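You operate a simulated robot arm through the tools that you are given. There is no shell and no other tool.

You run a simulated two-armed robot. Do the job below in one go: nothing can be reset, and whatever is moved stays where it is left.

JOB
Steer the film's edge with the grey knob till EDGE shows 0 mm.
Fine: switch on, read EDGE, turn the knob against it, then run the film; stop it once 0 mm shows.

It is judged by the outcome, as a careful person would: the job done as asked, and still so three seconds after it is handed in. It fails if anything else is knocked over, pushed out of place, dropped, spilled or broken.

ROBOT AND FRAMES
Two 7-joint arms with fingered hands on one trunk that stands fixed in place. Base frame: the origin is at the foot of the trunk, x ahead of it, y to its left, z up. Readings come in m, rad, newtons and seconds.
The left shoulder is at [0.07, 0.169, 1.118], the right one opposite. With the tool pointing down near the work surface each hand reaches from about 0.1 to 0.66 m from the base axis, measured 20 degrees to its own side. Payload 3.4 kg a hand.
The tool frame of a hand sits at the grasp point between the pads (the TCP): z along the fingers, y along the line on which they close. The tips reach 0.023 m beyond it. Largest opening 0.116 m; the body of the gripper starts 0.065 m behind the TCP. The gripper is a hand of 4 fingers: y runs from the thumb to the fingers, the wrist lies at [0, 0, -0.211] in the tool frame.
Orientation is told as [roll, pitch, yaw] about the base's x, y, z axes, in that order, counted from this pose: with the fingers straight down and closing along the base's y, the tool's x points along the base's -x, its y along +y and its z along -z.

CONTROLS
- The arms move only by the tool arm_command. It takes "left_series", "right_series" or both (then of equal length, played together; a hand with none holds still); each is one flat list of numbers, 6 for each row, row after row: the shift along the tool's x, y, z in m, then the turn, a rotation vector about the tool's x, y, z in degrees. In form: [tx, ty, tz, ax, ay, az, tx, ty, tz, ax, ay, az, ...]. A call has 1 to 20 rows; each row shifts and turns the commanded pose from where the row before left it, along the tool's axes as they then stand. Rows are played at 5 a second. More than 0.05 m and 0.15 rad between two rows, and nothing of the call is played. Where a pose cannot be reached the arm comes as near as it can. A force on the tool above 70 N (or 10 N above the force at the start of the call, whichever is more), or a blocked arm, ends the call early, and 0.2 s more pass. In this call time passes only in rows, and 0.2 s behind the last. It gives the time, the measured TCP pose, the force on the tool (base axes), the opening and the grip force at its end, in the units of the frame above (readings bear some noise), with the torque about the TCP (base axes, N m) and any sound that the robot's microphone picked up, and new pictures: "pictures" is both (left out), scene, wrist or none (wrist: the cameras of the hands that moved).
- Cameras (640 x 400 px; columns grow to the right, rows downward): "scene" is now at [0.143, -0.0276, 1.3581]; the picture's right is [-0.39, -0.92, 0.00], its down [-0.53, 0.23, -0.82] and it looks along [0.75, -0.32, -0.58] (base axes); focal length 325 px, centre (320, 200). "left" rides on the left gripper at [-0.068, 0.001, -0.09] in its tool frame; the picture's right is [-0.01, -1.00, 0.00], its down [0.80, -0.01, -0.61] and it looks along [0.61, -0.01, 0.80] (tool axes); focal length 251 px, centre (320, 200). "right" rides on the right gripper at [0.069, 0.001, -0.09] in its tool frame; the picture's right is [-0.01, 1.00, 0.00], its down [-0.79, -0.01, -0.61] and it looks along [-0.61, -0.01, 0.79] (tool axes); focal length 251 px, centre (320, 200). There is no depth. A picture from a camera that has moved, and an enlarged one, comes with that camera's place and axes in the base frame and with its lens. The place of the scene camera against the robot may be out by one fixed shift of up to 0.025 m in any direction.
- move_column(by): slides the trunk up (or, below 0, down) by that many m; the arms and the scene camera ride with it, the base frame stays. It gives what a move gives, with no picture.
- finger_targets(finger1, finger2, finger3, thumb_bend, hand): sets how far each is bent, from 0 (flat) to 100 (curled in); at 30 the hand is open as for a grip, at 70 the pads meet at the TCP. One left out holds its place. A second passes; each finger stops where it meets its share of the squeeze, and holds until it gets a number again. It is the only way to open and close the hand. It gives what a move gives, with no picture; readings hold the bend of each and the force on the fingers (four entries, about 0 where the hand has none), thumb and palm.
- pan_tilt(pan, tilt): turns the head with the scene camera to pan (to the left, within 1.501 rad either way) and tilt (down, from -0.506 to 1.204), counted from straight ahead of the robot. It gives what a move gives, and a new picture of the scene camera.
- close_up(camera, box): a new picture of the part [left, top, right, bottom] of that camera's present view, enlarged. It takes no simulated time.
- hand_in(): hands the job in; it is judged then, once.

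Places have to be worked out from the pictures, the camera data and where the tool is seen. Open the grippers and draw the arms clear of the work before you hand the job in, unless the task says otherwise.

The tools are called after "Emit:" as a command line: name --argument value ..., lists and objects as JSON in quotes. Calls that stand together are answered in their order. arm_command: Moves the arms, as the interface text tells. Its arguments: {"type":"object","properties":{"left_series":{"type":"array"},"right_series":{"type":"array"},"pictures":{"type":"string","enum":["both","scene","wrist","none"]}},"required":[]} The other tools are called the same way: move_column (by) slides the trunk up or down; finger_targets (finger1, finger2, finger3, thumb_bend, hand) moves the fingers one by one; pan_tilt (pan, tilt) turns the head that bears the scene camera; close_up (camera, box) takes an enlarged picture of a part of a camera's view; hand_in () hands the job in.

At the start:

```text
clock: 0.0
left_eef_pos: [0.4708, -0.042, 1.1384]
left_tool_rot: [0.001, 0.0, 0.0]
left_force: [0.3, -0.2, 0.4]
left_wrist_torque: [0.05, 0.04, 0.02]
left_gripper_width: 0.1159
left_grip_force: 0.1
left_shape: jaw
left_bend: [30.0, 30.0, 30.0, 30.0]
left_finger forces: [0.1, 0.0, 0.0, 0.1, 0.0, 0.0]
right_eef_pos: [0.3685, -0.4334, 1.1363]
right_tool_rot: [0.0, 0.001, -0.001]
right_force: [-0.4, -0.2, -1.1]
right_wrist_torque: [0.01, -0.01, 0.01]
right_gripper_width: 0.1159
right_grip_force: 0.1
right_shape: jaw
right_bend: [30.0, 30.0, 30.0, 30.0]
right_finger forces: [0.0, 0.1, 0.1, 0.1, 0.0, 0.0]
trunk travel left (down, up): [-0.625, 0.315]
head pan, tilt: [-0.401, 0.614]
```

scene: 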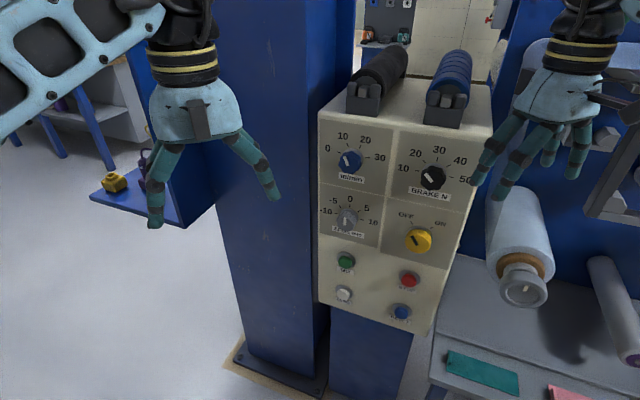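
right: 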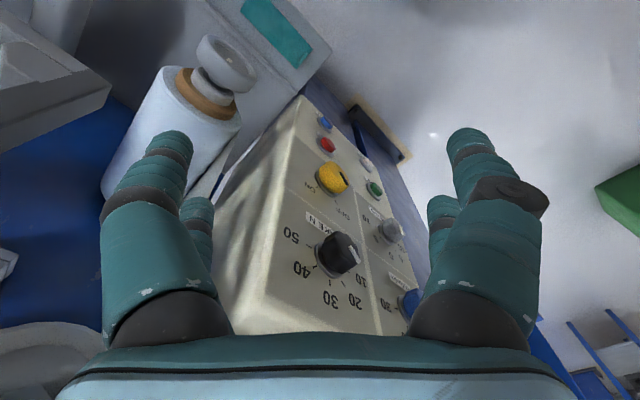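
left: 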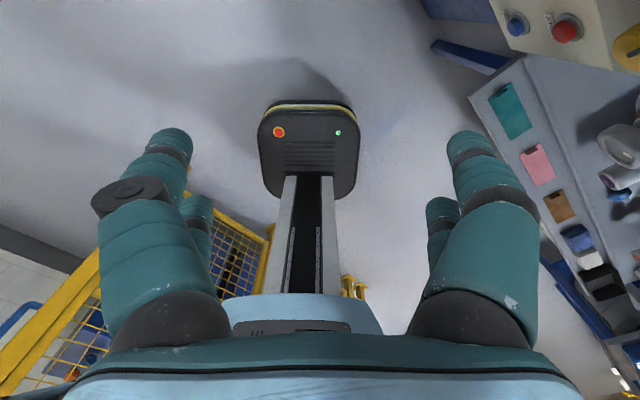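

I see a control panel ahead with several knobs (µ/min blue, BRAKE N black, grey knob, yellow ON/OFF) and four buttons. I take enlarged pictures to read the labels.

Emit:
close_up --camera "scene" --box '[310, 110, 490, 222]'

Emit:
close_up --camera "scene" --box '[310, 180, 490, 340]'

Emit:
close_up --camera "scene" --box '[340, 0, 640, 187]'

```text
3.56 times, centred on (400, 166) of scene
camera zoom: at [0.143, -0.0276, 1.3581], right [-0.39, -0.92, 0.0], down [-0.53, 0.23, -0.82], along [0.75, -0.32, -0.58], focal length 1156 px, centre (36, 321)
```

zoom: 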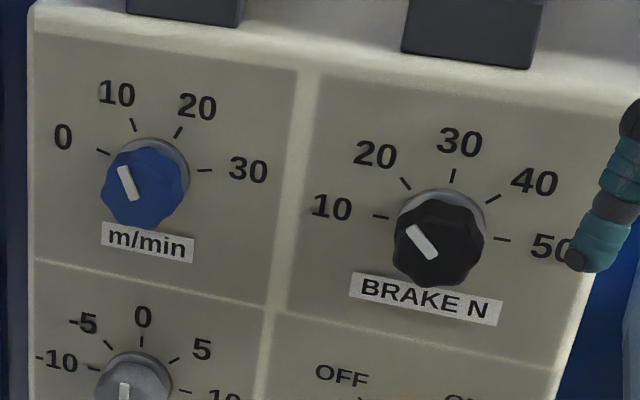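

```text
2.50 times, centred on (400, 260) of scene
camera zoom: at [0.143, -0.0276, 1.3581], right [-0.39, -0.92, 0.0], down [-0.53, 0.23, -0.82], along [0.75, -0.32, -0.58], focal length 813 px, centre (120, 50)
```

zoom: 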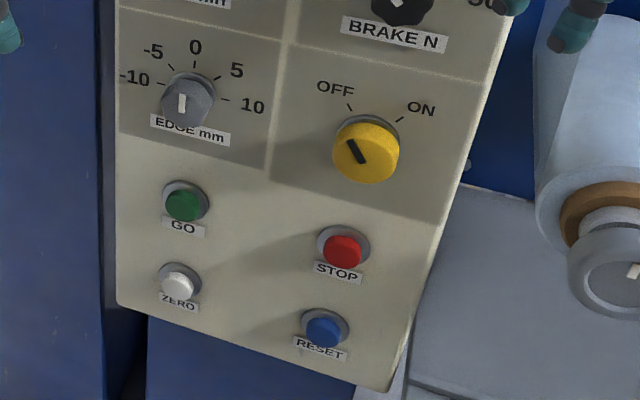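

```text
2.13 times, centred on (490, 94) of scene
camera zoom: at [0.143, -0.0276, 1.3581], right [-0.39, -0.92, 0.0], down [-0.53, 0.23, -0.82], along [0.75, -0.32, -0.58], focal length 694 px, centre (-43, 427)
```

zoom: 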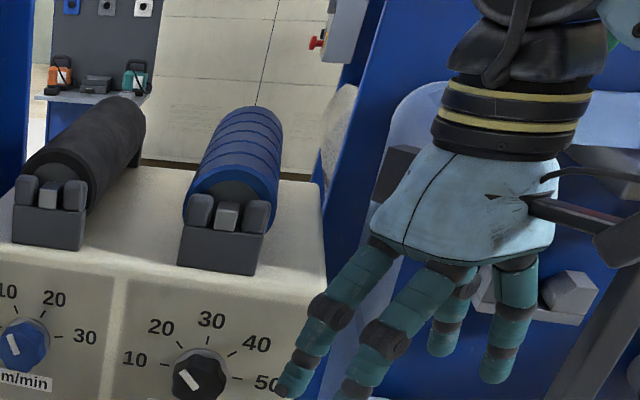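

The panel has the yellow OFF/ON switch, grey EDGE mm knob, GO, STOP, ZERO and RESET. I need to find the EDGE readout, so I turn the head to look around.

Emit:
pan_tilt --pan -0.9 --tilt 0.4

Emit:
pan_tilt --pan -0.5 --tilt 0.1

Emit:
pan_tilt --pan 0.2 --tilt 0.3

Emit:
pan_tilt --pan -0.9 --tilt -0.2

```text
clock: 0.9
left_eef_pos: [0.4711, -0.0438, 1.1405]
left_tool_rot: [0.0, -0.001, 0.001]
left_force: [-1.1, -0.6, -0.4]
left_wrist_torque: [-0.01, -0.02, 0.03]
left_gripper_width: 0.1158
left_grip_force: 0.0
left_shape: jaw
left_bend: [30.0, 30.0, 30.0, 30.0]
left_finger forces: [0.1, 0.0, 0.1, 0.0, 0.0, 0.0]
right_eef_pos: [0.3685, -0.4327, 1.1364]
right_tool_rot: [-0.001, -0.001, 0.001]
right_force: [0.1, 0.0, 0.4]
right_wrist_torque: [0.01, 0.01, 0.0]
right_gripper_width: 0.1158
right_grip_force: 0.0
right_shape: jaw
right_bend: [30.0, 30.0, 30.0, 30.0]
right_finger forces: [0.0, 0.0, 0.0, 0.0, 0.1, 0.1]
trunk travel left (down, up): [-0.625, 0.315]
head pan, tilt: [-0.901, 0.4]
camera scene: at [0.1196, -0.0658, 1.3775], right [-0.78, -0.62, 0.0], down [-0.24, 0.3, -0.92], along [0.57, -0.72, -0.39], focal length 325 px, centre (320, 200)
```

scene: 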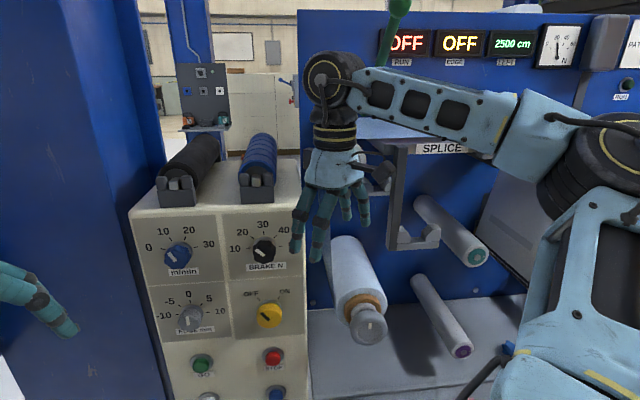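

```text
clock: 1.8
left_eef_pos: [0.4721, -0.0436, 1.1396]
left_tool_rot: [0.0, 0.0, -0.001]
left_force: [-0.7, 0.4, -0.3]
left_wrist_torque: [-0.02, 0.0, -0.02]
left_gripper_width: 0.1159
left_grip_force: 0.0
left_shape: jaw
left_bend: [30.0, 30.0, 30.0, 30.0]
left_finger forces: [0.0, 0.1, 0.0, 0.0, 0.0, 0.0]
right_eef_pos: [0.3684, -0.432, 1.1369]
right_tool_rot: [0.002, 0.0, -0.001]
right_force: [0.2, -0.4, -0.9]
right_wrist_torque: [-0.02, 0.02, -0.02]
right_gripper_width: 0.1161
right_grip_force: 0.0
right_shape: jaw
right_bend: [30.0, 30.0, 30.0, 30.0]
right_finger forces: [0.1, 0.0, 0.0, 0.1, 0.0, 0.0]
trunk travel left (down, up): [-0.625, 0.315]
head pan, tilt: [-0.499, 0.099]
camera scene: at [0.1428, -0.0375, 1.4054], right [-0.48, -0.88, 0.0], down [-0.09, 0.05, -0.99], along [0.87, -0.48, -0.1], focal length 325 px, centre (320, 200)
```

scene: 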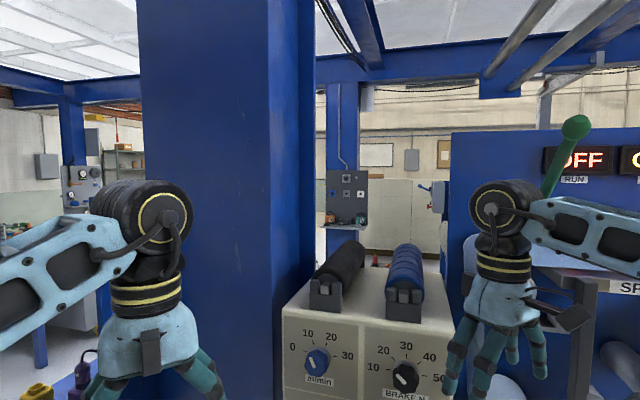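

```text
clock: 2.9
left_eef_pos: [0.4718, -0.0433, 1.1404]
left_tool_rot: [0.001, -0.002, -0.002]
left_force: [-0.7, 0.1, 0.2]
left_wrist_torque: [0.02, 0.03, -0.01]
left_gripper_width: 0.1159
left_grip_force: 0.1
left_shape: jaw
left_bend: [30.0, 30.0, 30.0, 30.0]
left_finger forces: [0.0, 0.0, 0.0, 0.0, 0.1, 0.0]
right_eef_pos: [0.3687, -0.4333, 1.1372]
right_tool_rot: [0.0, 0.001, -0.001]
right_force: [0.5, 0.3, 0.4]
right_wrist_torque: [0.01, 0.01, 0.0]
right_gripper_width: 0.1162
right_grip_force: 0.0
right_shape: jaw
right_bend: [30.0, 30.0, 30.0, 30.0]
right_finger forces: [0.0, 0.0, 0.0, 0.0, 0.0, 0.0]
trunk travel left (down, up): [-0.625, 0.315]
head pan, tilt: [0.201, 0.3]
camera scene: at [0.1535, 0.0252, 1.3868], right [0.2, -0.98, 0.0], down [-0.29, -0.06, -0.96], along [0.94, 0.19, -0.3], focal length 325 px, centre (320, 200)
```

scene: 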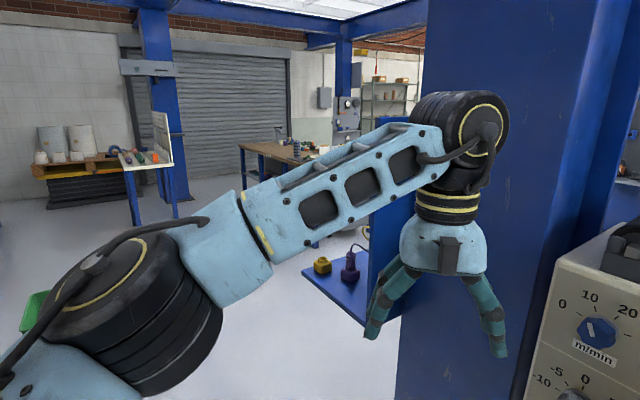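

```text
clock: 4.2
left_eef_pos: [0.4723, -0.0437, 1.14]
left_tool_rot: [0.0, -0.001, 0.0]
left_force: [0.5, 0.7, 0.5]
left_wrist_torque: [-0.03, 0.06, 0.01]
left_gripper_width: 0.1159
left_grip_force: 0.0
left_shape: jaw
left_bend: [30.0, 30.0, 30.0, 30.0]
left_finger forces: [0.0, 0.0, 0.0, 0.1, 0.0, 0.1]
right_eef_pos: [0.3683, -0.4324, 1.1362]
right_tool_rot: [0.001, 0.001, 0.0]
right_force: [1.1, -0.2, -0.3]
right_wrist_torque: [-0.02, -0.03, -0.03]
right_gripper_width: 0.1159
right_grip_force: 0.0
right_shape: jaw
right_bend: [30.0, 30.0, 30.0, 30.0]
right_finger forces: [0.0, 0.0, 0.0, 0.1, 0.0, 0.1]
trunk travel left (down, up): [-0.625, 0.315]
head pan, tilt: [-0.901, -0.201]
camera scene: at [0.1138, -0.0585, 1.432], right [-0.78, -0.62, 0.0], down [0.12, -0.16, -0.98], along [0.61, -0.77, 0.2], focal length 325 px, centre (320, 200)
```

scene: 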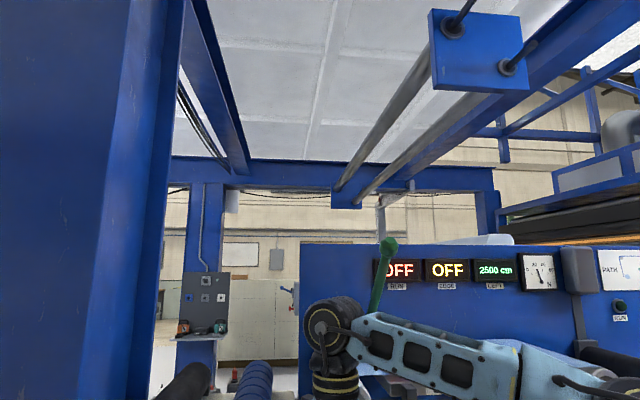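

The display row shows RUN: OFF, EDGE: OFF, LEFT: 2500 cm and a tension gauge. I look further right to see the rest of the machine (PATH diagram, other controls).

Emit:
pan_tilt --pan -1.3 --tilt 0.25

Emit:
close_up --camera "scene" --box '[120, 40, 640, 300]'

Emit:
pan_tilt --pan -0.9 --tilt 0.4

Emit:
close_up --camera "scene" --box '[360, 0, 640, 175]'

Emit:
close_up --camera "scene" --box '[130, 190, 370, 400]'

```text
clock: 5.1
left_eef_pos: [0.4722, -0.0427, 1.1398]
left_tool_rot: [0.0, 0.0, 0.002]
left_force: [-0.3, -0.8, 1.5]
left_wrist_torque: [0.02, -0.02, -0.03]
left_gripper_width: 0.1159
left_grip_force: 0.0
left_shape: jaw
left_bend: [30.0, 30.0, 30.0, 30.0]
left_finger forces: [0.0, 0.0, 0.0, 0.0, 0.1, 0.1]
right_eef_pos: [0.3673, -0.4333, 1.1363]
right_tool_rot: [-0.001, -0.001, 0.0]
right_force: [0.0, 0.6, 0.8]
right_wrist_torque: [0.02, 0.02, 0.0]
right_gripper_width: 0.1159
right_grip_force: 0.1
right_shape: jaw
right_bend: [30.0, 30.0, 30.0, 30.0]
right_finger forces: [0.0, 0.0, 0.0, 0.0, 0.0, 0.0]
trunk travel left (down, up): [-0.625, 0.315]
head pan, tilt: [-1.3, 0.25]
camera scene: at [0.087, -0.0833, 1.3916], right [-0.96, -0.27, 0.0], down [-0.07, 0.24, -0.97], along [0.26, -0.93, -0.25], focal length 325 px, centre (320, 200)
```

scene: 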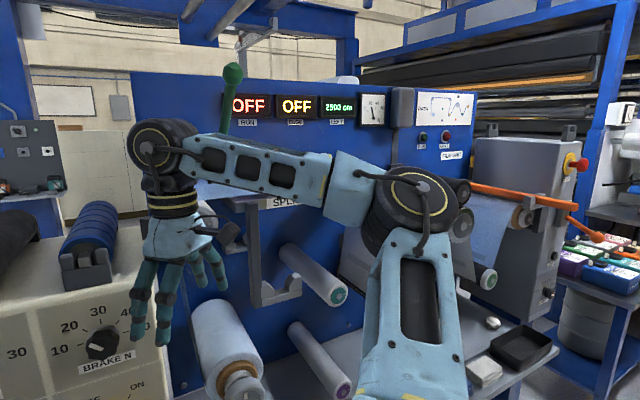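

```text
1.23 times, centred on (380, 170) of scene
camera zoom: at [0.087, -0.0833, 1.3916], right [-0.96, -0.27, 0.0], down [-0.07, 0.24, -0.97], along [0.26, -0.93, -0.25], focal length 400 px, centre (246, 237)
```

zoom: 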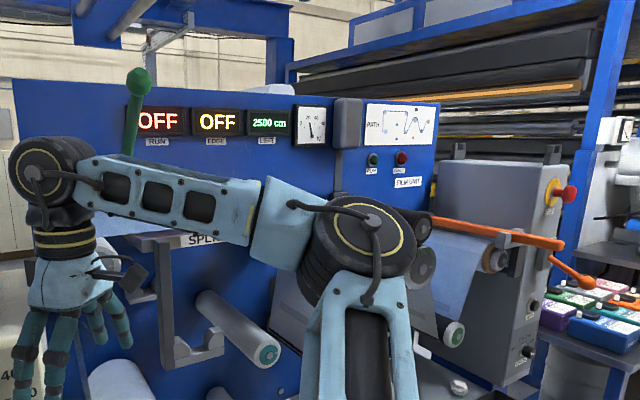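

```text
clock: 6.0
left_eef_pos: [0.4709, -0.0433, 1.1398]
left_tool_rot: [-0.002, -0.001, 0.0]
left_force: [-0.5, 0.0, -0.1]
left_wrist_torque: [0.01, 0.01, -0.03]
left_gripper_width: 0.1158
left_grip_force: 0.0
left_shape: jaw
left_bend: [30.0, 30.0, 30.0, 30.0]
left_finger forces: [0.0, 0.0, 0.0, 0.1, 0.0, 0.0]
right_eef_pos: [0.368, -0.4319, 1.1369]
right_tool_rot: [-0.001, 0.0, 0.001]
right_force: [0.3, -0.5, 0.8]
right_wrist_torque: [0.0, -0.01, -0.04]
right_gripper_width: 0.1159
right_grip_force: 0.0
right_shape: jaw
right_bend: [30.0, 30.0, 30.0, 30.0]
right_finger forces: [0.0, 0.0, 0.0, 0.0, 0.1, 0.1]
trunk travel left (down, up): [-0.625, 0.315]
head pan, tilt: [-0.901, 0.4]
camera scene: at [0.1195, -0.066, 1.3776], right [-0.78, -0.62, 0.0], down [-0.24, 0.3, -0.92], along [0.57, -0.72, -0.39], focal length 325 px, centre (320, 200)
```

scene: 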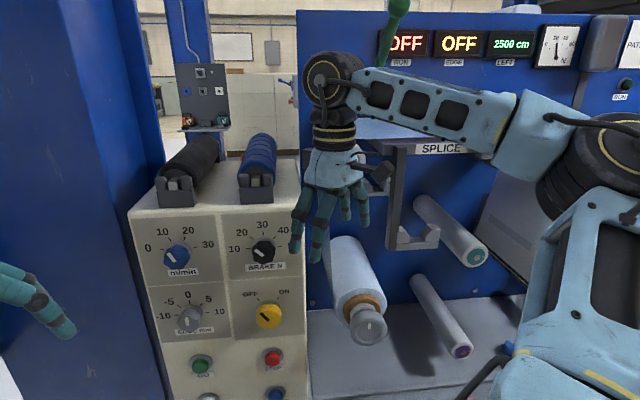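

```text
2.29 times, centred on (500, 88) of scene
camera zoom: at [0.1195, -0.066, 1.3776], right [-0.78, -0.62, 0.0], down [-0.24, 0.3, -0.92], along [0.57, -0.72, -0.39], focal length 743 px, centre (-91, 457)
```

zoom: 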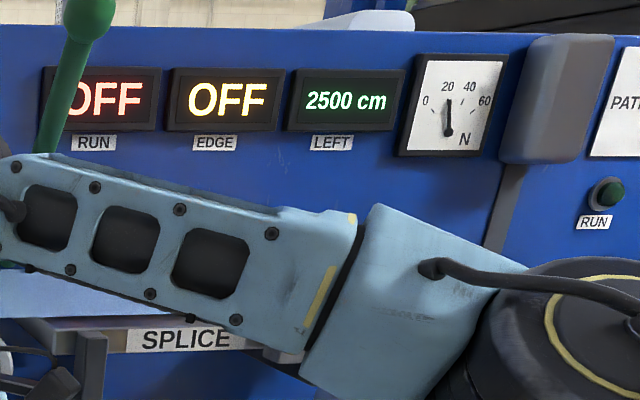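

```text
1.90 times, centred on (250, 295) of scene
camera zoom: at [0.1195, -0.066, 1.3776], right [-0.78, -0.62, 0.0], down [-0.24, 0.3, -0.92], along [0.57, -0.72, -0.39], focal length 619 px, centre (453, 19)
```

zoom: 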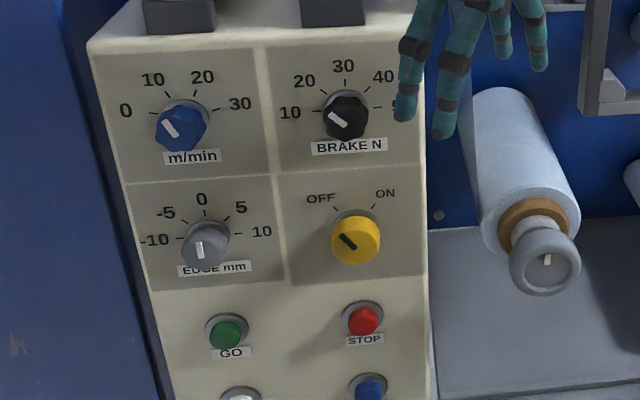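

EDGE display is legible from this head pose, and I judge the panel face to be roughly vertical, facing heading about -44° with the yellow knob near [0.53,-0.415,0.87] and grey knob near [0.637,-0.303,0.885]. I will work with the left arm, so I first draw the right hand back out of the way.

Emit:
arm_command --right_series '[0.03, -0.02, 0, 0, 0, 0, 0.03, -0.02, 0, 0, 0, 0, 0.03, -0.02, 0, 0, 0, 0]' --pictures "scene"

```text
clock: 6.8
left_eef_pos: [0.4705, -0.0442, 1.1399]
left_tool_rot: [0.001, -0.001, -0.001]
left_force: [0.4, -0.1, -0.1]
left_wrist_torque: [0.05, -0.06, 0.01]
left_gripper_width: 0.1162
left_grip_force: 0.2
left_shape: jaw
left_bend: [30.0, 30.0, 30.0, 30.0]
left_finger forces: [0.0, 0.0, 0.0, 0.0, 0.1, 0.0]
right_eef_pos: [0.2749, -0.4935, 1.1368]
right_tool_rot: [-0.001, 0.001, 0.001]
right_force: [-0.9, 0.0, -0.3]
right_wrist_torque: [-0.05, -0.01, 0.0]
right_gripper_width: 0.1158
right_grip_force: 0.0
right_shape: jaw
right_bend: [30.0, 30.0, 30.0, 30.0]
right_finger forces: [0.0, 0.0, 0.1, 0.0, 0.0, 0.1]
trunk travel left (down, up): [-0.625, 0.315]
head pan, tilt: [-0.901, 0.4]
camera scene: at [0.1182, -0.0659, 1.3777], right [-0.78, -0.62, 0.0], down [-0.24, 0.3, -0.92], along [0.57, -0.72, -0.39], focal length 325 px, centre (320, 200)
```

scene: 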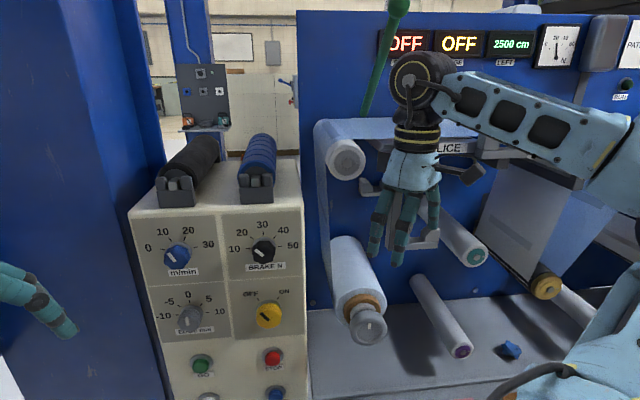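

The right hand is now clear of the panel and the EDGE display still shows. I lower the trunk by 0.2 m for a better reach to the knobs and buttons.

Emit:
move_column --by -0.2

Emit:
pan_tilt --pan -0.75 --tilt 0.3

```text
clock: 8.9
left_eef_pos: [0.4709, -0.0437, 0.9393]
left_tool_rot: [-0.002, -0.001, -0.001]
left_force: [0.8, -0.7, 0.2]
left_wrist_torque: [0.01, -0.04, 0.0]
left_gripper_width: 0.1162
left_grip_force: 0.1
left_shape: jaw
left_bend: [30.0, 30.0, 30.0, 30.0]
left_finger forces: [0.1, 0.0, 0.0, 0.0, 0.0, 0.0]
right_eef_pos: [0.2769, -0.4946, 0.9362]
right_tool_rot: [0.002, -0.001, 0.0]
right_force: [0.0, 0.5, 0.4]
right_wrist_torque: [0.0, -0.01, 0.01]
right_gripper_width: 0.116
right_grip_force: 0.0
right_shape: jaw
right_bend: [30.0, 30.0, 30.0, 30.0]
right_finger forces: [0.0, 0.0, 0.0, 0.1, 0.0, 0.1]
trunk travel left (down, up): [-0.425, 0.515]
head pan, tilt: [-0.901, 0.4]
```

```text
clock: 9.6
left_eef_pos: [0.472, -0.0443, 0.941]
left_tool_rot: [-0.001, 0.0, 0.001]
left_force: [-0.2, 0.3, 0.1]
left_wrist_torque: [-0.01, 0.0, 0.0]
left_gripper_width: 0.1158
left_grip_force: 0.1
left_shape: jaw
left_bend: [30.0, 30.0, 30.0, 30.0]
left_finger forces: [0.1, 0.1, 0.0, 0.0, 0.1, 0.1]
right_eef_pos: [0.2767, -0.4947, 0.936]
right_tool_rot: [0.0, -0.001, 0.001]
right_force: [0.7, -0.9, -1.4]
right_wrist_torque: [0.0, 0.01, -0.03]
right_gripper_width: 0.1158
right_grip_force: 0.0
right_shape: jaw
right_bend: [30.0, 30.0, 30.0, 30.0]
right_finger forces: [0.0, 0.1, 0.0, 0.0, 0.1, 0.1]
trunk travel left (down, up): [-0.425, 0.515]
head pan, tilt: [-0.75, 0.3]
camera scene: at [0.1302, -0.0571, 1.1868], right [-0.68, -0.73, 0.0], down [-0.22, 0.2, -0.96], along [0.7, -0.65, -0.3], focal length 325 px, centre (320, 200)
```

scene: 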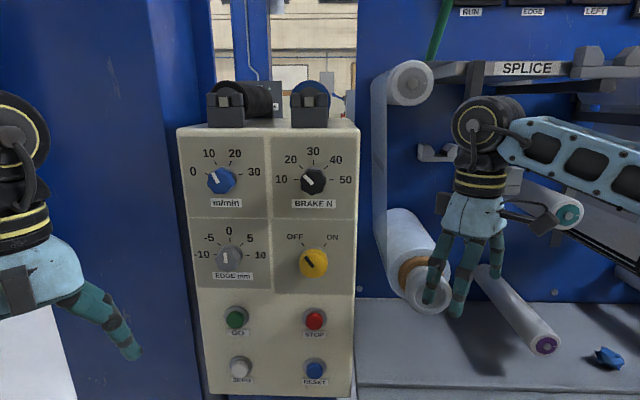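

With the trunk lowered the panel is viewed nearly face-on, which confirms its heading of about -44°. I move the left hand over and yaw it to that heading, fingers still down.

Emit:
arm_command --left_series '[-0.01, -0.035, 0, 0, 0, 0, -0.01, -0.035, 0, 0, 0, 0, -0.01, -0.035, 0, 0, 0, 0, 0, 0, 0, 0, 0, 7.333, 0, 0, 0, 0, 0, 7.333, 0, 0, 0, 0, 0, 7.333, 0, 0, 0, 0, 0, 7.333, 0, 0, 0, 0, 0, 7.333, 0, 0, 0, 0, 0, 7.333]' --pictures "both"

```text
clock: 11.6
left_eef_pos: [0.4837, -0.0927, 0.9338]
left_tool_rot: [0.0, 0.001, -0.771]
left_force: [0.5, -0.6, 0.3]
left_wrist_torque: [0.01, -0.03, 0.03]
left_gripper_width: 0.1159
left_grip_force: 0.0
left_shape: jaw
left_bend: [30.0, 30.0, 30.0, 30.0]
left_finger forces: [0.0, 0.0, 0.1, 0.1, 0.1, 0.0]
left hand out of reach, approached as far as the arm can: row 2, 3
right_eef_pos: [0.277, -0.4933, 0.9361]
right_tool_rot: [0.001, -0.001, 0.001]
right_force: [-0.8, 0.1, 0.7]
right_wrist_torque: [-0.01, 0.01, 0.02]
right_gripper_width: 0.1157
right_grip_force: 0.1
right_shape: jaw
right_bend: [30.0, 30.0, 30.0, 30.0]
right_finger forces: [0.0, 0.0, 0.0, 0.0, 0.0, 0.0]
trunk travel left (down, up): [-0.425, 0.515]
head pan, tilt: [-0.75, 0.3]
camera scene: at [0.1302, -0.057, 1.1868], right [-0.68, -0.73, 0.0], down [-0.22, 0.2, -0.96], along [0.7, -0.65, -0.3], focal length 325 px, centre (320, 200)
camera left: at [0.5335, -0.1388, 1.0238], right [-0.69, -0.72, 0.0], down [-0.58, 0.55, 0.61], along [-0.44, 0.42, -0.8], focal length 251 px, centre (320, 200)
```

scene: 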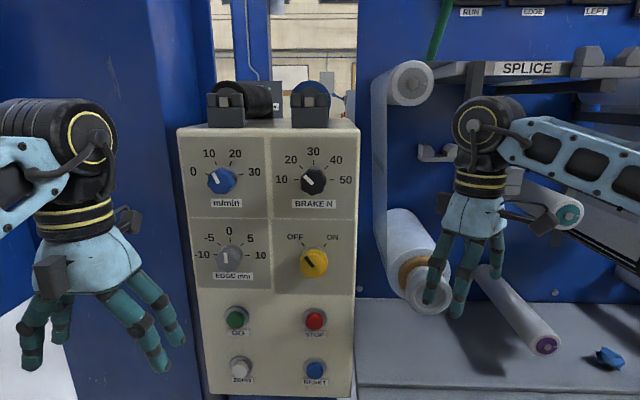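
left: 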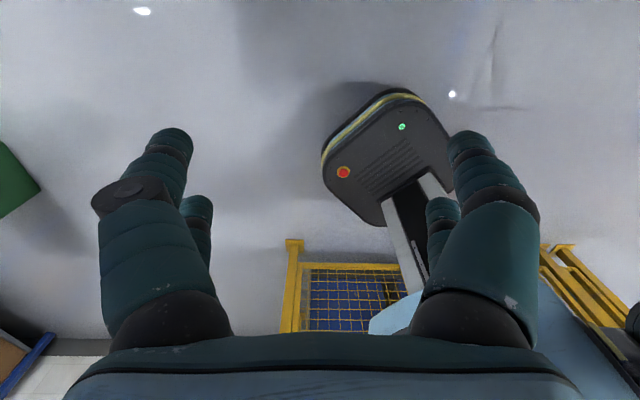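

The left arm turned out to be at its reach limit here (about 0.54 m shoulder to wrist), so the right arm suits the panel better. I draw the left hand back to its own side, clear of the panel.

Emit:
arm_command --left_series '[0.04, 0.02, 0, 0, 0, 0, 0.04, 0.02, 0, 0, 0, 0, 0.04, 0.02, 0, 0, 0, 0, 0.03, 0.03, 0, 0, 0, 0, 0.03, 0.03, 0, 0, 0, 0]' --pictures "none"

Emit:
move_column --by 0.2

```text
clock: 12.8
left_eef_pos: [0.4351, 0.1208, 0.9331]
left_tool_rot: [0.0, -0.001, -0.767]
left_force: [0.3, 1.1, 1.2]
left_wrist_torque: [-0.01, -0.01, -0.02]
left_gripper_width: 0.1157
left_grip_force: 0.2
left_shape: jaw
left_bend: [30.0, 30.0, 30.0, 30.0]
left_finger forces: [0.0, 0.1, 0.1, 0.0, 0.0, 0.0]
right_eef_pos: [0.2756, -0.4943, 0.9376]
right_tool_rot: [0.0, 0.001, 0.001]
right_force: [0.9, 0.6, -0.4]
right_wrist_torque: [0.0, 0.02, -0.03]
right_gripper_width: 0.1159
right_grip_force: 0.0
right_shape: jaw
right_bend: [30.0, 30.0, 30.0, 30.0]
right_finger forces: [0.0, 0.1, 0.0, 0.0, 0.0, 0.1]
trunk travel left (down, up): [-0.425, 0.515]
head pan, tilt: [-0.75, 0.3]
```

```text
clock: 15.0
left_eef_pos: [0.4364, 0.1186, 1.1326]
left_tool_rot: [0.0, 0.0, -0.766]
left_force: [0.1, 0.6, 0.0]
left_wrist_torque: [-0.01, -0.03, -0.02]
left_gripper_width: 0.1159
left_grip_force: 0.1
left_shape: jaw
left_bend: [30.0, 30.0, 30.0, 30.0]
left_finger forces: [0.0, 0.0, 0.1, 0.0, 0.0, 0.1]
right_eef_pos: [0.2764, -0.4929, 1.1356]
right_tool_rot: [0.002, 0.0, 0.0]
right_force: [-0.7, 0.6, -0.2]
right_wrist_torque: [0.03, -0.01, -0.01]
right_gripper_width: 0.1155
right_grip_force: 0.1
right_shape: jaw
right_bend: [30.0, 30.0, 30.0, 30.0]
right_finger forces: [0.0, 0.0, 0.0, 0.0, 0.0, 0.0]
trunk travel left (down, up): [-0.625, 0.315]
head pan, tilt: [-0.75, 0.3]
```

The trunk is back at its first height and the left arm is clear. Now I bring the right hand in front of the panel at a safe distance, still fingers down, and yaw it to -44°.

Emit:
arm_command --right_series '[-0.0188, 0.0326, 0.015, 0, 0, 0, -0.0188, 0.0326, 0.015, 0, 0, 0, -0.0188, 0.0326, 0.015, 0, 0, 0, -0.0188, 0.0326, 0.015, 0, 0, 0, -0.0188, 0.0326, 0.015, 0, 0, 0, 0, 0, 0, 0, 0, 7.333, 0, 0, 0, 0, 0, 7.333, 0, 0, 0, 0, 0, 7.333, 0, 0, 0, 0, 0, 7.333, 0, 0, 0, 0, 0, 7.333, 0, 0, 0, 0, 0, 7.333]' --pictures "both"

```text
clock: 17.4
left_eef_pos: [0.4357, 0.1191, 1.133]
left_tool_rot: [0.0, -0.001, -0.768]
left_force: [0.0, -0.9, 0.4]
left_wrist_torque: [0.01, 0.01, -0.04]
left_gripper_width: 0.1161
left_grip_force: 0.0
left_shape: jaw
left_bend: [30.0, 30.0, 30.0, 30.0]
left_finger forces: [0.1, 0.1, 0.0, 0.1, 0.0, 0.1]
right_eef_pos: [0.3712, -0.3315, 1.0601]
right_tool_rot: [0.0, 0.001, -0.769]
right_force: [-0.1, 0.3, -0.7]
right_wrist_torque: [0.01, 0.0, -0.01]
right_gripper_width: 0.1158
right_grip_force: 0.0
right_shape: jaw
right_bend: [30.0, 30.0, 30.0, 30.0]
right_finger forces: [0.0, 0.0, 0.0, 0.1, 0.1, 0.1]
trunk travel left (down, up): [-0.625, 0.315]
head pan, tilt: [-0.75, 0.3]
camera scene: at [0.1303, -0.0572, 1.3868], right [-0.68, -0.73, 0.0], down [-0.22, 0.2, -0.96], along [0.7, -0.65, -0.3], focal length 325 px, centre (320, 200)
camera right: at [0.3204, -0.2827, 1.1516], right [0.7, 0.71, 0.0], down [0.57, -0.56, 0.61], along [0.43, -0.43, -0.8], focal length 251 px, centre (320, 200)
```

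scene: 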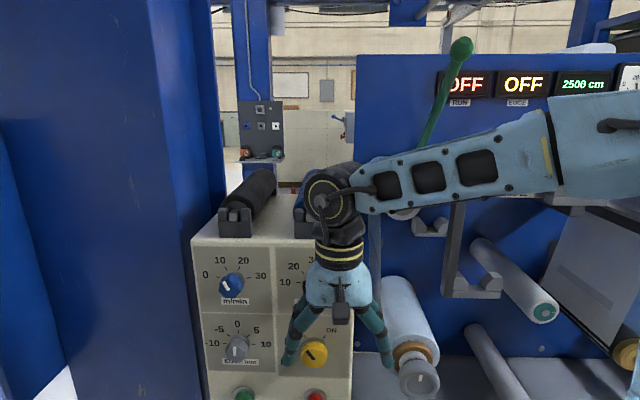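
right: 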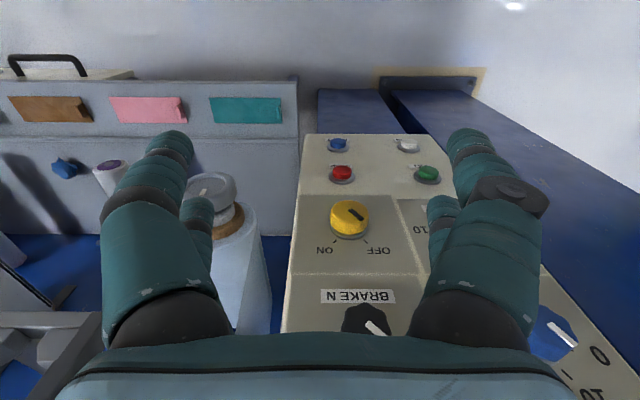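

The hand is yawed parallel to the panel, with the yellow knob judged near [0.515,-0.415,0.89]. Now I pitch the fingers up to point at the panel while moving forward and down, staying about 8 cm short of the knobs.

Emit:
arm_command --right_series '[-0.0048, 0.0046, 0.0136, 0, -8.18, 0, -0.0028, 0.0046, 0.0142, 0, -8.18, 0, -0.0007, 0.0046, 0.0144, 0, -8.18, 0, 0.0013, 0.0046, 0.0144, 0, -8.18, 0, 0.0034, 0.0046, 0.0141, 0, -8.18, 0, 0.0053, 0.0046, 0.0134, 0, -8.18, 0, 0.0072, 0.0046, 0.0125, 0, -8.18, 0, 0.0089, 0.0046, 0.0114, 0, -8.18, 0, 0.0104, 0.0046, 0.01, 0, -8.18, 0, 0.0118, 0.0046, 0.0084, 0, -8.18, 0, 0.0128, 0.0046, 0.0066, 0, -8.18, 0]' --pictures "both"

```text
clock: 19.8
left_eef_pos: [0.4353, 0.1197, 1.1331]
left_tool_rot: [0.0, -0.001, -0.766]
left_force: [-0.1, 0.5, -0.1]
left_wrist_torque: [0.0, 0.05, -0.02]
left_gripper_width: 0.1157
left_grip_force: 0.0
left_shape: jaw
left_bend: [30.0, 30.0, 30.0, 30.0]
left_finger forces: [0.0, 0.0, 0.1, 0.0, 0.1, 0.0]
right_eef_pos: [0.4287, -0.4744, 1.1781]
right_tool_rot: [-0.272, -1.547, -0.49]
right_force: [0.6, 0.6, 0.4]
right_wrist_torque: [0.04, 0.0, -0.04]
right_gripper_width: 0.1162
right_grip_force: 0.1
right_shape: jaw
right_bend: [30.0, 30.0, 30.0, 30.0]
right_finger forces: [0.0, 0.0, 0.0, 0.1, 0.1, 0.1]
right hand out of reach, approached as far as the arm can: row 3, 4, 5, 6, 7, 8, 9, 10, 11
trunk travel left (down, up): [-0.625, 0.315]
head pan, tilt: [-0.75, 0.3]
camera scene: at [0.1299, -0.0549, 1.3869], right [-0.68, -0.73, 0.0], down [-0.22, 0.2, -0.96], along [0.7, -0.65, -0.29], focal length 325 px, centre (320, 200)
camera right: at [0.3614, -0.4105, 1.1118], right [0.69, 0.72, 0.0], down [-0.43, 0.4, 0.81], along [0.58, -0.56, 0.59], focal length 251 px, centre (320, 200)
```

scene: 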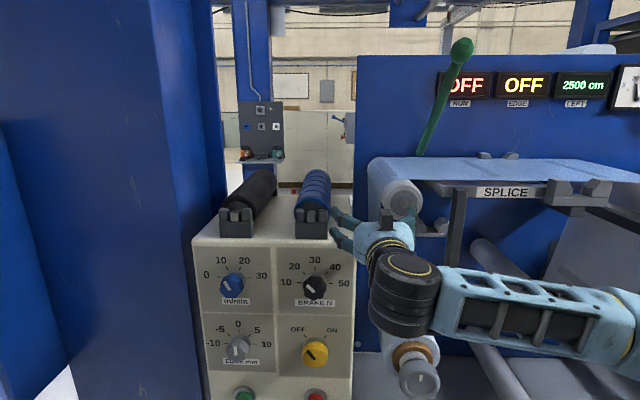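
right: 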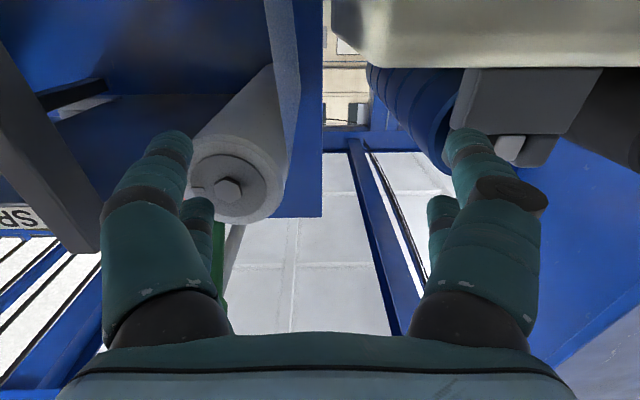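

The right arm's elbow is too folded for that pose: the wrist got too near the shoulder and the hand drifted up to z=1.18, close to the rollers, though without contact. I pitch it back down while retreating, and will use the left arm with better-chosen trunk height.

Emit:
arm_command --right_series '[0, 0, 0, 0, 8.05, 0, 0, 0, 0, 0, 8.05, 0, 0, 0, 0, 0, 8.05, 0, 0.0083, 0, -0.0171, 0, 8.05, 0, 0.0107, 0, -0.0157, 0, 8.05, 0, 0.0128, 0, -0.0141, 0, 8.05, 0, 0.0147, 0, -0.0121, 0, 8.05, 0, 0.0162, 0, -0.0099, 0, 8.05, 0, 0.0175, 0, -0.0075, 0, 8.05, 0, 0.0184, 0, -0.0049, 0, 8.05, 0, 0.0189, 0, -0.0022, 0, 8.05, 0]' --pictures "scene"

```text
clock: 22.2
left_eef_pos: [0.4351, 0.1188, 1.1335]
left_tool_rot: [0.0, -0.001, -0.769]
left_force: [0.6, -0.2, -0.6]
left_wrist_torque: [0.02, -0.04, 0.0]
left_gripper_width: 0.1161
left_grip_force: 0.0
left_shape: jaw
left_bend: [30.0, 30.0, 30.0, 30.0]
left_finger forces: [0.0, 0.1, 0.0, 0.0, 0.0, 0.0]
right_eef_pos: [0.353, -0.3664, 1.1595]
right_tool_rot: [-0.002, -0.075, -0.758]
right_force: [0.5, -0.5, -0.5]
right_wrist_torque: [-0.01, 0.01, 0.01]
right_gripper_width: 0.1162
right_grip_force: 0.0
right_shape: jaw
right_bend: [30.0, 30.0, 30.0, 30.0]
right_finger forces: [0.0, 0.1, 0.1, 0.0, 0.0, 0.0]
right hand out of reach, approached as far as the arm can: row 6, 7, 9, 10, 11
trunk travel left (down, up): [-0.625, 0.315]
head pan, tilt: [-0.75, 0.3]
camera scene: at [0.1294, -0.0565, 1.3869], right [-0.68, -0.73, 0.0], down [-0.22, 0.2, -0.96], along [0.7, -0.65, -0.3], focal length 325 px, centre (320, 200)
```

scene: 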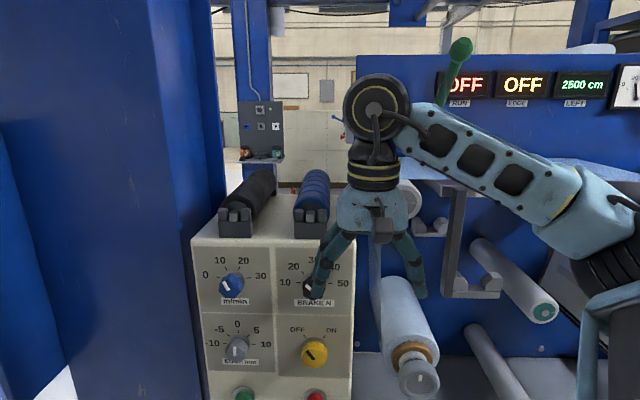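

The right hand is pointing down again at [0.353,-0.366,1.16]. I return it to its earlier parking place at the right with zero yaw.

Emit:
arm_command --right_series '[-0.0078, -0.0363, 0.005, 0, 0, 0, -0.0078, -0.0363, 0.005, 0, 0, 0, -0.0078, -0.0363, 0.005, 0, 0, 0, -0.0078, -0.0363, 0.005, 0, 0, 0, 0, 0, 0, 0, 0, -7.24, 0, 0, 0, 0, 0, -7.24, 0, 0, 0, 0, 0, -7.24, 0, 0, 0, 0, 0, -7.24, 0, 0, 0, 0, 0, -7.24, 0, 0, 0, 0, 0, -7.24]' --pictures "scene"

```text
clock: 24.4
left_eef_pos: [0.4371, 0.1186, 1.1333]
left_tool_rot: [0.0, 0.0, -0.768]
left_force: [-1.0, 0.2, -0.3]
left_wrist_torque: [-0.02, -0.03, -0.01]
left_gripper_width: 0.1159
left_grip_force: 0.0
left_shape: jaw
left_bend: [30.0, 30.0, 30.0, 30.0]
left_finger forces: [0.0, 0.1, 0.0, 0.0, 0.0, 0.0]
right_eef_pos: [0.379, -0.4572, 1.119]
right_tool_rot: [-0.054, -0.055, 0.002]
right_force: [-0.2, -0.7, -0.2]
right_wrist_torque: [-0.03, -0.01, -0.05]
right_gripper_width: 0.1161
right_grip_force: 0.1
right_shape: jaw
right_bend: [30.0, 30.0, 30.0, 30.0]
right_finger forces: [0.0, 0.0, 0.0, 0.1, 0.0, 0.0]
right hand out of reach, approached as far as the arm can: row 1, 2, 3, 4
trunk travel left (down, up): [-0.625, 0.315]
head pan, tilt: [-0.75, 0.3]
camera scene: at [0.1303, -0.0569, 1.3868], right [-0.68, -0.73, 0.0], down [-0.22, 0.2, -0.96], along [0.7, -0.65, -0.3], focal length 325 px, centre (320, 200)
```

scene: 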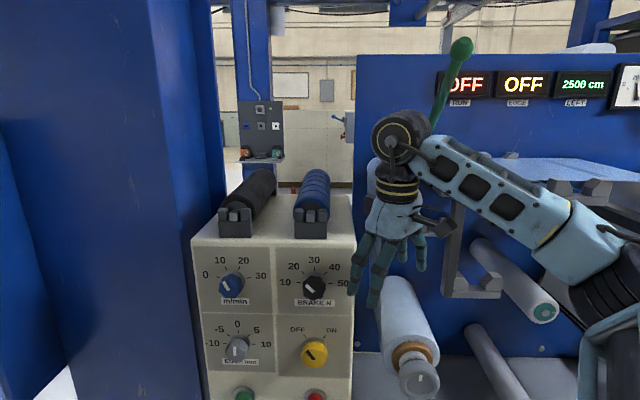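

Yaw is back to zero but the hand sits a bit close to the panel corner. I move it back and right to the parking place.

Emit:
arm_command --right_series '[0.033, -0.013, -0.006, 0, 0, 0, 0.033, -0.013, -0.006, 0, 0, 0, 0.033, -0.013, -0.006, 0, 0, 0]' --pictures "scene"

```text
clock: 25.2
left_eef_pos: [0.4365, 0.1183, 1.1338]
left_tool_rot: [0.0, 0.0, -0.768]
left_force: [0.2, 0.0, -0.5]
left_wrist_torque: [-0.03, -0.01, 0.0]
left_gripper_width: 0.116
left_grip_force: 0.1
left_shape: jaw
left_bend: [30.0, 30.0, 30.0, 30.0]
left_finger forces: [0.1, 0.0, 0.1, 0.1, 0.1, 0.0]
right_eef_pos: [0.3794, -0.4734, 1.1175]
right_tool_rot: [-0.055, -0.054, 0.001]
right_force: [1.0, 0.1, -0.1]
right_wrist_torque: [0.01, -0.03, -0.05]
right_gripper_width: 0.116
right_grip_force: 0.1
right_shape: jaw
right_bend: [30.0, 30.0, 30.0, 30.0]
right_finger forces: [0.1, 0.1, 0.0, 0.0, 0.0, 0.1]
right hand out of reach, approached as far as the arm can: row 1, 2, 3
trunk travel left (down, up): [-0.625, 0.315]
head pan, tilt: [-0.75, 0.3]
camera scene: at [0.1303, -0.0571, 1.3868], right [-0.68, -0.73, 0.0], down [-0.22, 0.2, -0.96], along [0.7, -0.65, -0.3], focal length 325 px, centre (320, 200)
```

scene: 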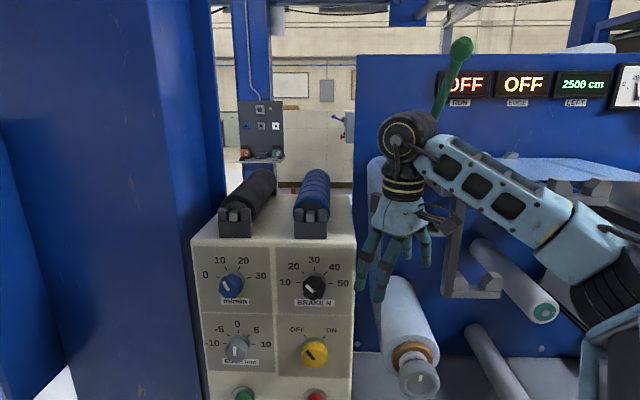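

The right arm is at some joint limit and only slid slightly. I probe another direction: up and to the right.

Emit:
arm_command --right_series '[0, -0.03, -0.03, 0, 0, 0, 0, -0.03, -0.03, 0, 0, 0, 0, -0.03, -0.02, 0, 0, 0]' --pictures "none"

```text
clock: 26.1
left_eef_pos: [0.4261, 0.133, 1.1361]
left_tool_rot: [-0.001, -0.019, -0.765]
left_force: [0.0, 0.5, -0.2]
left_wrist_torque: [-0.01, -0.04, 0.04]
left_gripper_width: 0.1162
left_grip_force: 0.1
left_shape: jaw
left_bend: [30.0, 30.0, 30.0, 30.0]
left_finger forces: [0.1, 0.0, 0.1, 0.0, 0.0, 0.1]
right_eef_pos: [0.3759, -0.5387, 1.2131]
right_tool_rot: [-0.058, -0.052, 0.012]
right_force: [-39.5, 51.2, -3.6]
right_wrist_torque: [0.04, -0.21, -0.18]
right_gripper_width: 0.0926
right_grip_force: 0.1
right_shape: jaw
right_bend: [30.0, 30.0, 52.0, 38.0]
right_finger forces: [0.0, 0.1, 66.9, 0.0, 22.1, 0.0]
right hand out of reach, approached as far as the arm can: row 1, 2
trunk travel left (down, up): [-0.625, 0.315]
head pan, tilt: [-0.75, 0.3]
stopped in row 3 (right hand): the force on the tool passed its limit at 75 N (the readings are from after the stop); the commanded pose is now the measured one
```

The right hand's finger 3 hit something with force toward (-x,+y). I look before retreating.

Emit:
close_up --camera "scene" --box '[320, 80, 640, 280]'

Emit:
close_up --camera "right" --box '[0, 0, 640, 400]'

```text
2.00 times, centred on (480, 180) of scene
camera zoom: at [0.1161, -0.0386, 1.3889], right [-0.68, -0.73, 0.0], down [-0.21, 0.19, -0.96], along [0.7, -0.66, -0.28], focal length 650 px, centre (0, 240)
```

zoom: 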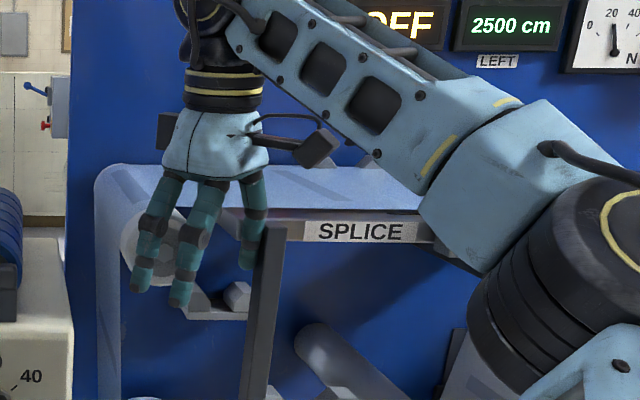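

```text
1.00 times, centred on (320, 200) of right (not enlarged: the box is as wide or as high as the picture)
camera zoom: at [0.3015, -0.5341, 1.2999], right [0.0, 1.0, -0.06], down [0.76, 0.04, 0.65], along [0.65, -0.04, -0.76], focal length 251 px, centre (320, 200)
```

zoom: 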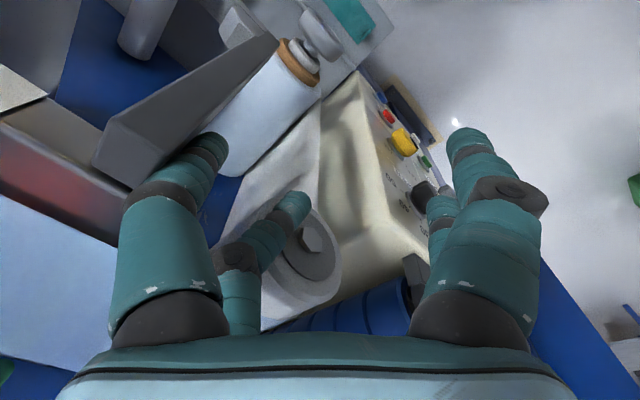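

The right hand's outer finger is pressing against the splice bracket's grey post. I retreat in small steps away from it (toward +y and -x).

Emit:
arm_command --right_series '[0.008, 0.02, 0, 0, 0, 0, 0.008, 0.02, 0, 0, 0, 0]' --pictures "both"

```text
clock: 26.7
left_eef_pos: [0.4291, 0.1217, 1.1363]
left_tool_rot: [0.004, -0.009, -0.768]
left_force: [-1.4, -0.2, -0.3]
left_wrist_torque: [-0.01, -0.03, 0.01]
left_gripper_width: 0.1156
left_grip_force: 0.1
left_shape: jaw
left_bend: [30.0, 30.0, 30.0, 30.0]
left_finger forces: [0.0, 0.0, 0.0, 0.0, 0.0, 0.0]
right_eef_pos: [0.3804, -0.5146, 1.2015]
right_tool_rot: [-0.055, -0.053, 0.004]
right_force: [-28.4, 14.7, 2.6]
right_wrist_torque: [-0.07, 0.14, -1.05]
right_gripper_width: 0.115
right_grip_force: 0.1
right_shape: jaw
right_bend: [30.0, 30.0, 44.0, 30.0]
right_finger forces: [0.0, 0.0, 29.9, 0.0, 0.1, 0.0]
right hand out of reach, approached as far as the arm can: row 1, 2
trunk travel left (down, up): [-0.625, 0.315]
head pan, tilt: [-0.75, 0.3]
camera scene: at [0.1192, -0.0518, 1.388], right [-0.68, -0.73, 0.0], down [-0.21, 0.2, -0.96], along [0.7, -0.65, -0.29], focal length 325 px, centre (320, 200)
camera right: at [0.3064, -0.5092, 1.2881], right [0.01, 1.0, -0.05], down [0.76, 0.03, 0.65], along [0.65, -0.05, -0.76], focal length 251 px, centre (320, 200)
```

scene: 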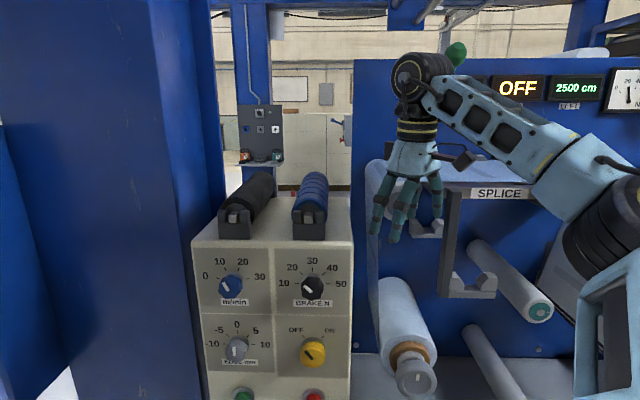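
right: 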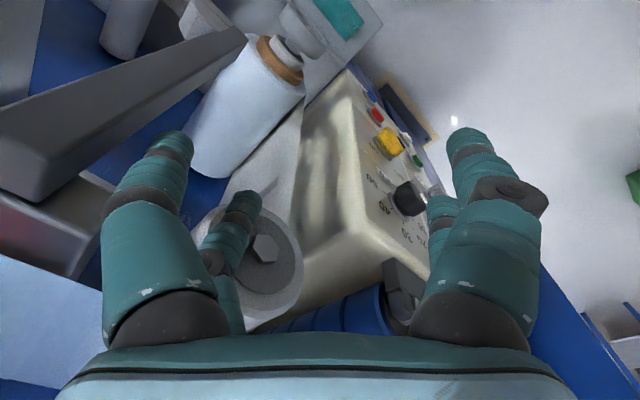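

Finger 3 is still touching the film roller's end. I try backing straight toward the robot and to the left in small steps.

Emit:
arm_command --right_series '[0.015, 0.02, 0.0, 0, 0, 0, 0.015, 0.02, 0.0, 0, 0, 0, 0.015, 0.02, 0.0, 0, 0, 0]' --pictures "scene"

```text
clock: 27.5
left_eef_pos: [0.4368, 0.1181, 1.133]
left_tool_rot: [-0.003, 0.001, -0.768]
left_force: [0.5, -0.2, 0.5]
left_wrist_torque: [-0.06, -0.01, 0.0]
left_gripper_width: 0.116
left_grip_force: 0.0
left_shape: jaw
left_bend: [30.0, 30.0, 30.0, 30.0]
left_finger forces: [0.0, 0.0, 0.0, 0.0, 0.0, 0.0]
right_eef_pos: [0.3922, -0.4584, 1.1823]
right_tool_rot: [-0.051, -0.049, 0.005]
right_force: [0.4, -0.9, 0.0]
right_wrist_torque: [-0.01, 0.01, -0.01]
right_gripper_width: 0.116
right_grip_force: 0.0
right_shape: jaw
right_bend: [30.0, 30.0, 30.0, 30.0]
right_finger forces: [0.0, 0.0, 0.0, 0.1, 0.1, 0.1]
right hand out of reach, approached as far as the arm can: row 1, 2, 3
trunk travel left (down, up): [-0.625, 0.315]
head pan, tilt: [-0.75, 0.3]
camera scene: at [0.1306, -0.0564, 1.3868], right [-0.68, -0.73, 0.0], down [-0.22, 0.2, -0.96], along [0.7, -0.65, -0.3], focal length 325 px, centre (320, 200)
```

scene: 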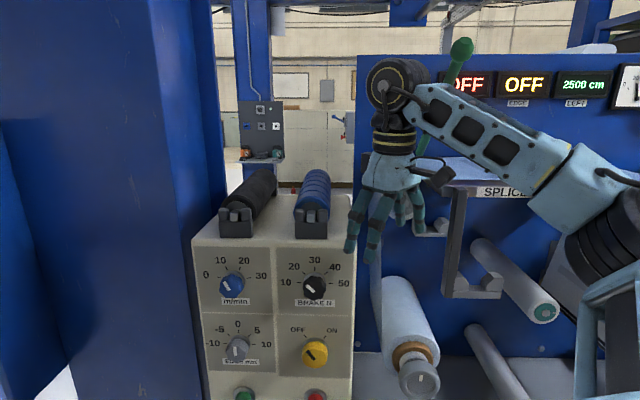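

The right hand is free again with no force, and the bracket and roller look unmoved. I move it left over free space in front of the panel, then will lower it to let the wrist unbend.

Emit:
arm_command --right_series '[0, 0.035, 0.0, 0, 0, 0, 0.0, 0.035, 0.0, 0, 0, 0, 0.0, 0.035, 0.0, 0, 0, 0, 0.0, 0.035, 0.02, 0, 0, 0]' --pictures "scene"

```text
clock: 28.5
left_eef_pos: [0.4367, 0.1179, 1.133]
left_tool_rot: [0.0, 0.002, -0.767]
left_force: [0.3, 0.2, 0.4]
left_wrist_torque: [-0.02, -0.02, -0.03]
left_gripper_width: 0.1159
left_grip_force: 0.0
left_shape: jaw
left_bend: [30.0, 30.0, 30.0, 30.0]
left_finger forces: [0.1, 0.1, 0.1, 0.0, 0.0, 0.0]
right_eef_pos: [0.3893, -0.319, 1.158]
right_tool_rot: [-0.051, -0.046, 0.005]
right_force: [0.4, 0.4, 0.0]
right_wrist_torque: [-0.01, 0.04, -0.01]
right_gripper_width: 0.1157
right_grip_force: 0.1
right_shape: jaw
right_bend: [30.0, 30.0, 30.0, 30.0]
right_finger forces: [0.0, 0.0, 0.0, 0.0, 0.0, 0.1]
trunk travel left (down, up): [-0.625, 0.315]
head pan, tilt: [-0.75, 0.3]
camera scene: at [0.1314, -0.0565, 1.3867], right [-0.68, -0.73, 0.0], down [-0.22, 0.2, -0.96], along [0.7, -0.65, -0.3], focal length 325 px, centre (320, 200)
```

scene: 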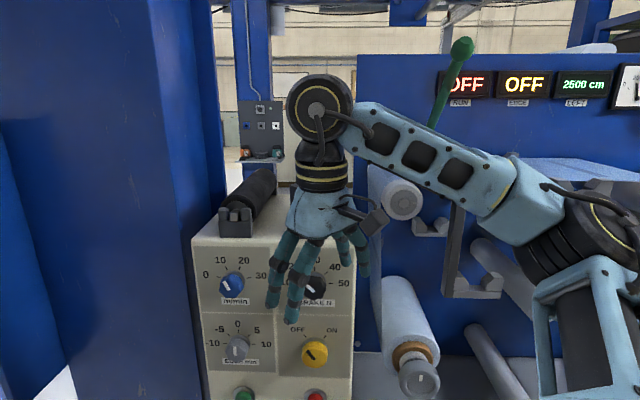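

The arm now moves freely. I bring it back toward the robot first, then to the right, keeping well in front of the panel corner.

Emit:
arm_command --right_series '[0.035, 0, 0.0, 0, 0, 0, 0.035, 0, 0, 0, 0, 0, 0.035, 0, 0, 0, 0, 0]' --pictures "none"

```text
clock: 29.3
left_eef_pos: [0.4355, 0.1178, 1.1329]
left_tool_rot: [0.0, -0.001, -0.766]
left_force: [0.1, 1.0, -0.2]
left_wrist_torque: [-0.03, 0.0, -0.03]
left_gripper_width: 0.116
left_grip_force: 0.1
left_shape: jaw
left_bend: [30.0, 30.0, 30.0, 30.0]
left_finger forces: [0.0, 0.1, 0.1, 0.0, 0.0, 0.0]
right_eef_pos: [0.2984, -0.3063, 1.1451]
right_tool_rot: [-0.051, -0.045, 0.005]
right_force: [0.9, 0.1, 0.2]
right_wrist_torque: [-0.02, 0.02, -0.02]
right_gripper_width: 0.1158
right_grip_force: 0.0
right_shape: jaw
right_bend: [30.0, 30.0, 30.0, 30.0]
right_finger forces: [0.1, 0.0, 0.0, 0.0, 0.0, 0.0]
right hand out of reach, approached as far as the arm can: row 3
trunk travel left (down, up): [-0.625, 0.315]
head pan, tilt: [-0.75, 0.3]
```

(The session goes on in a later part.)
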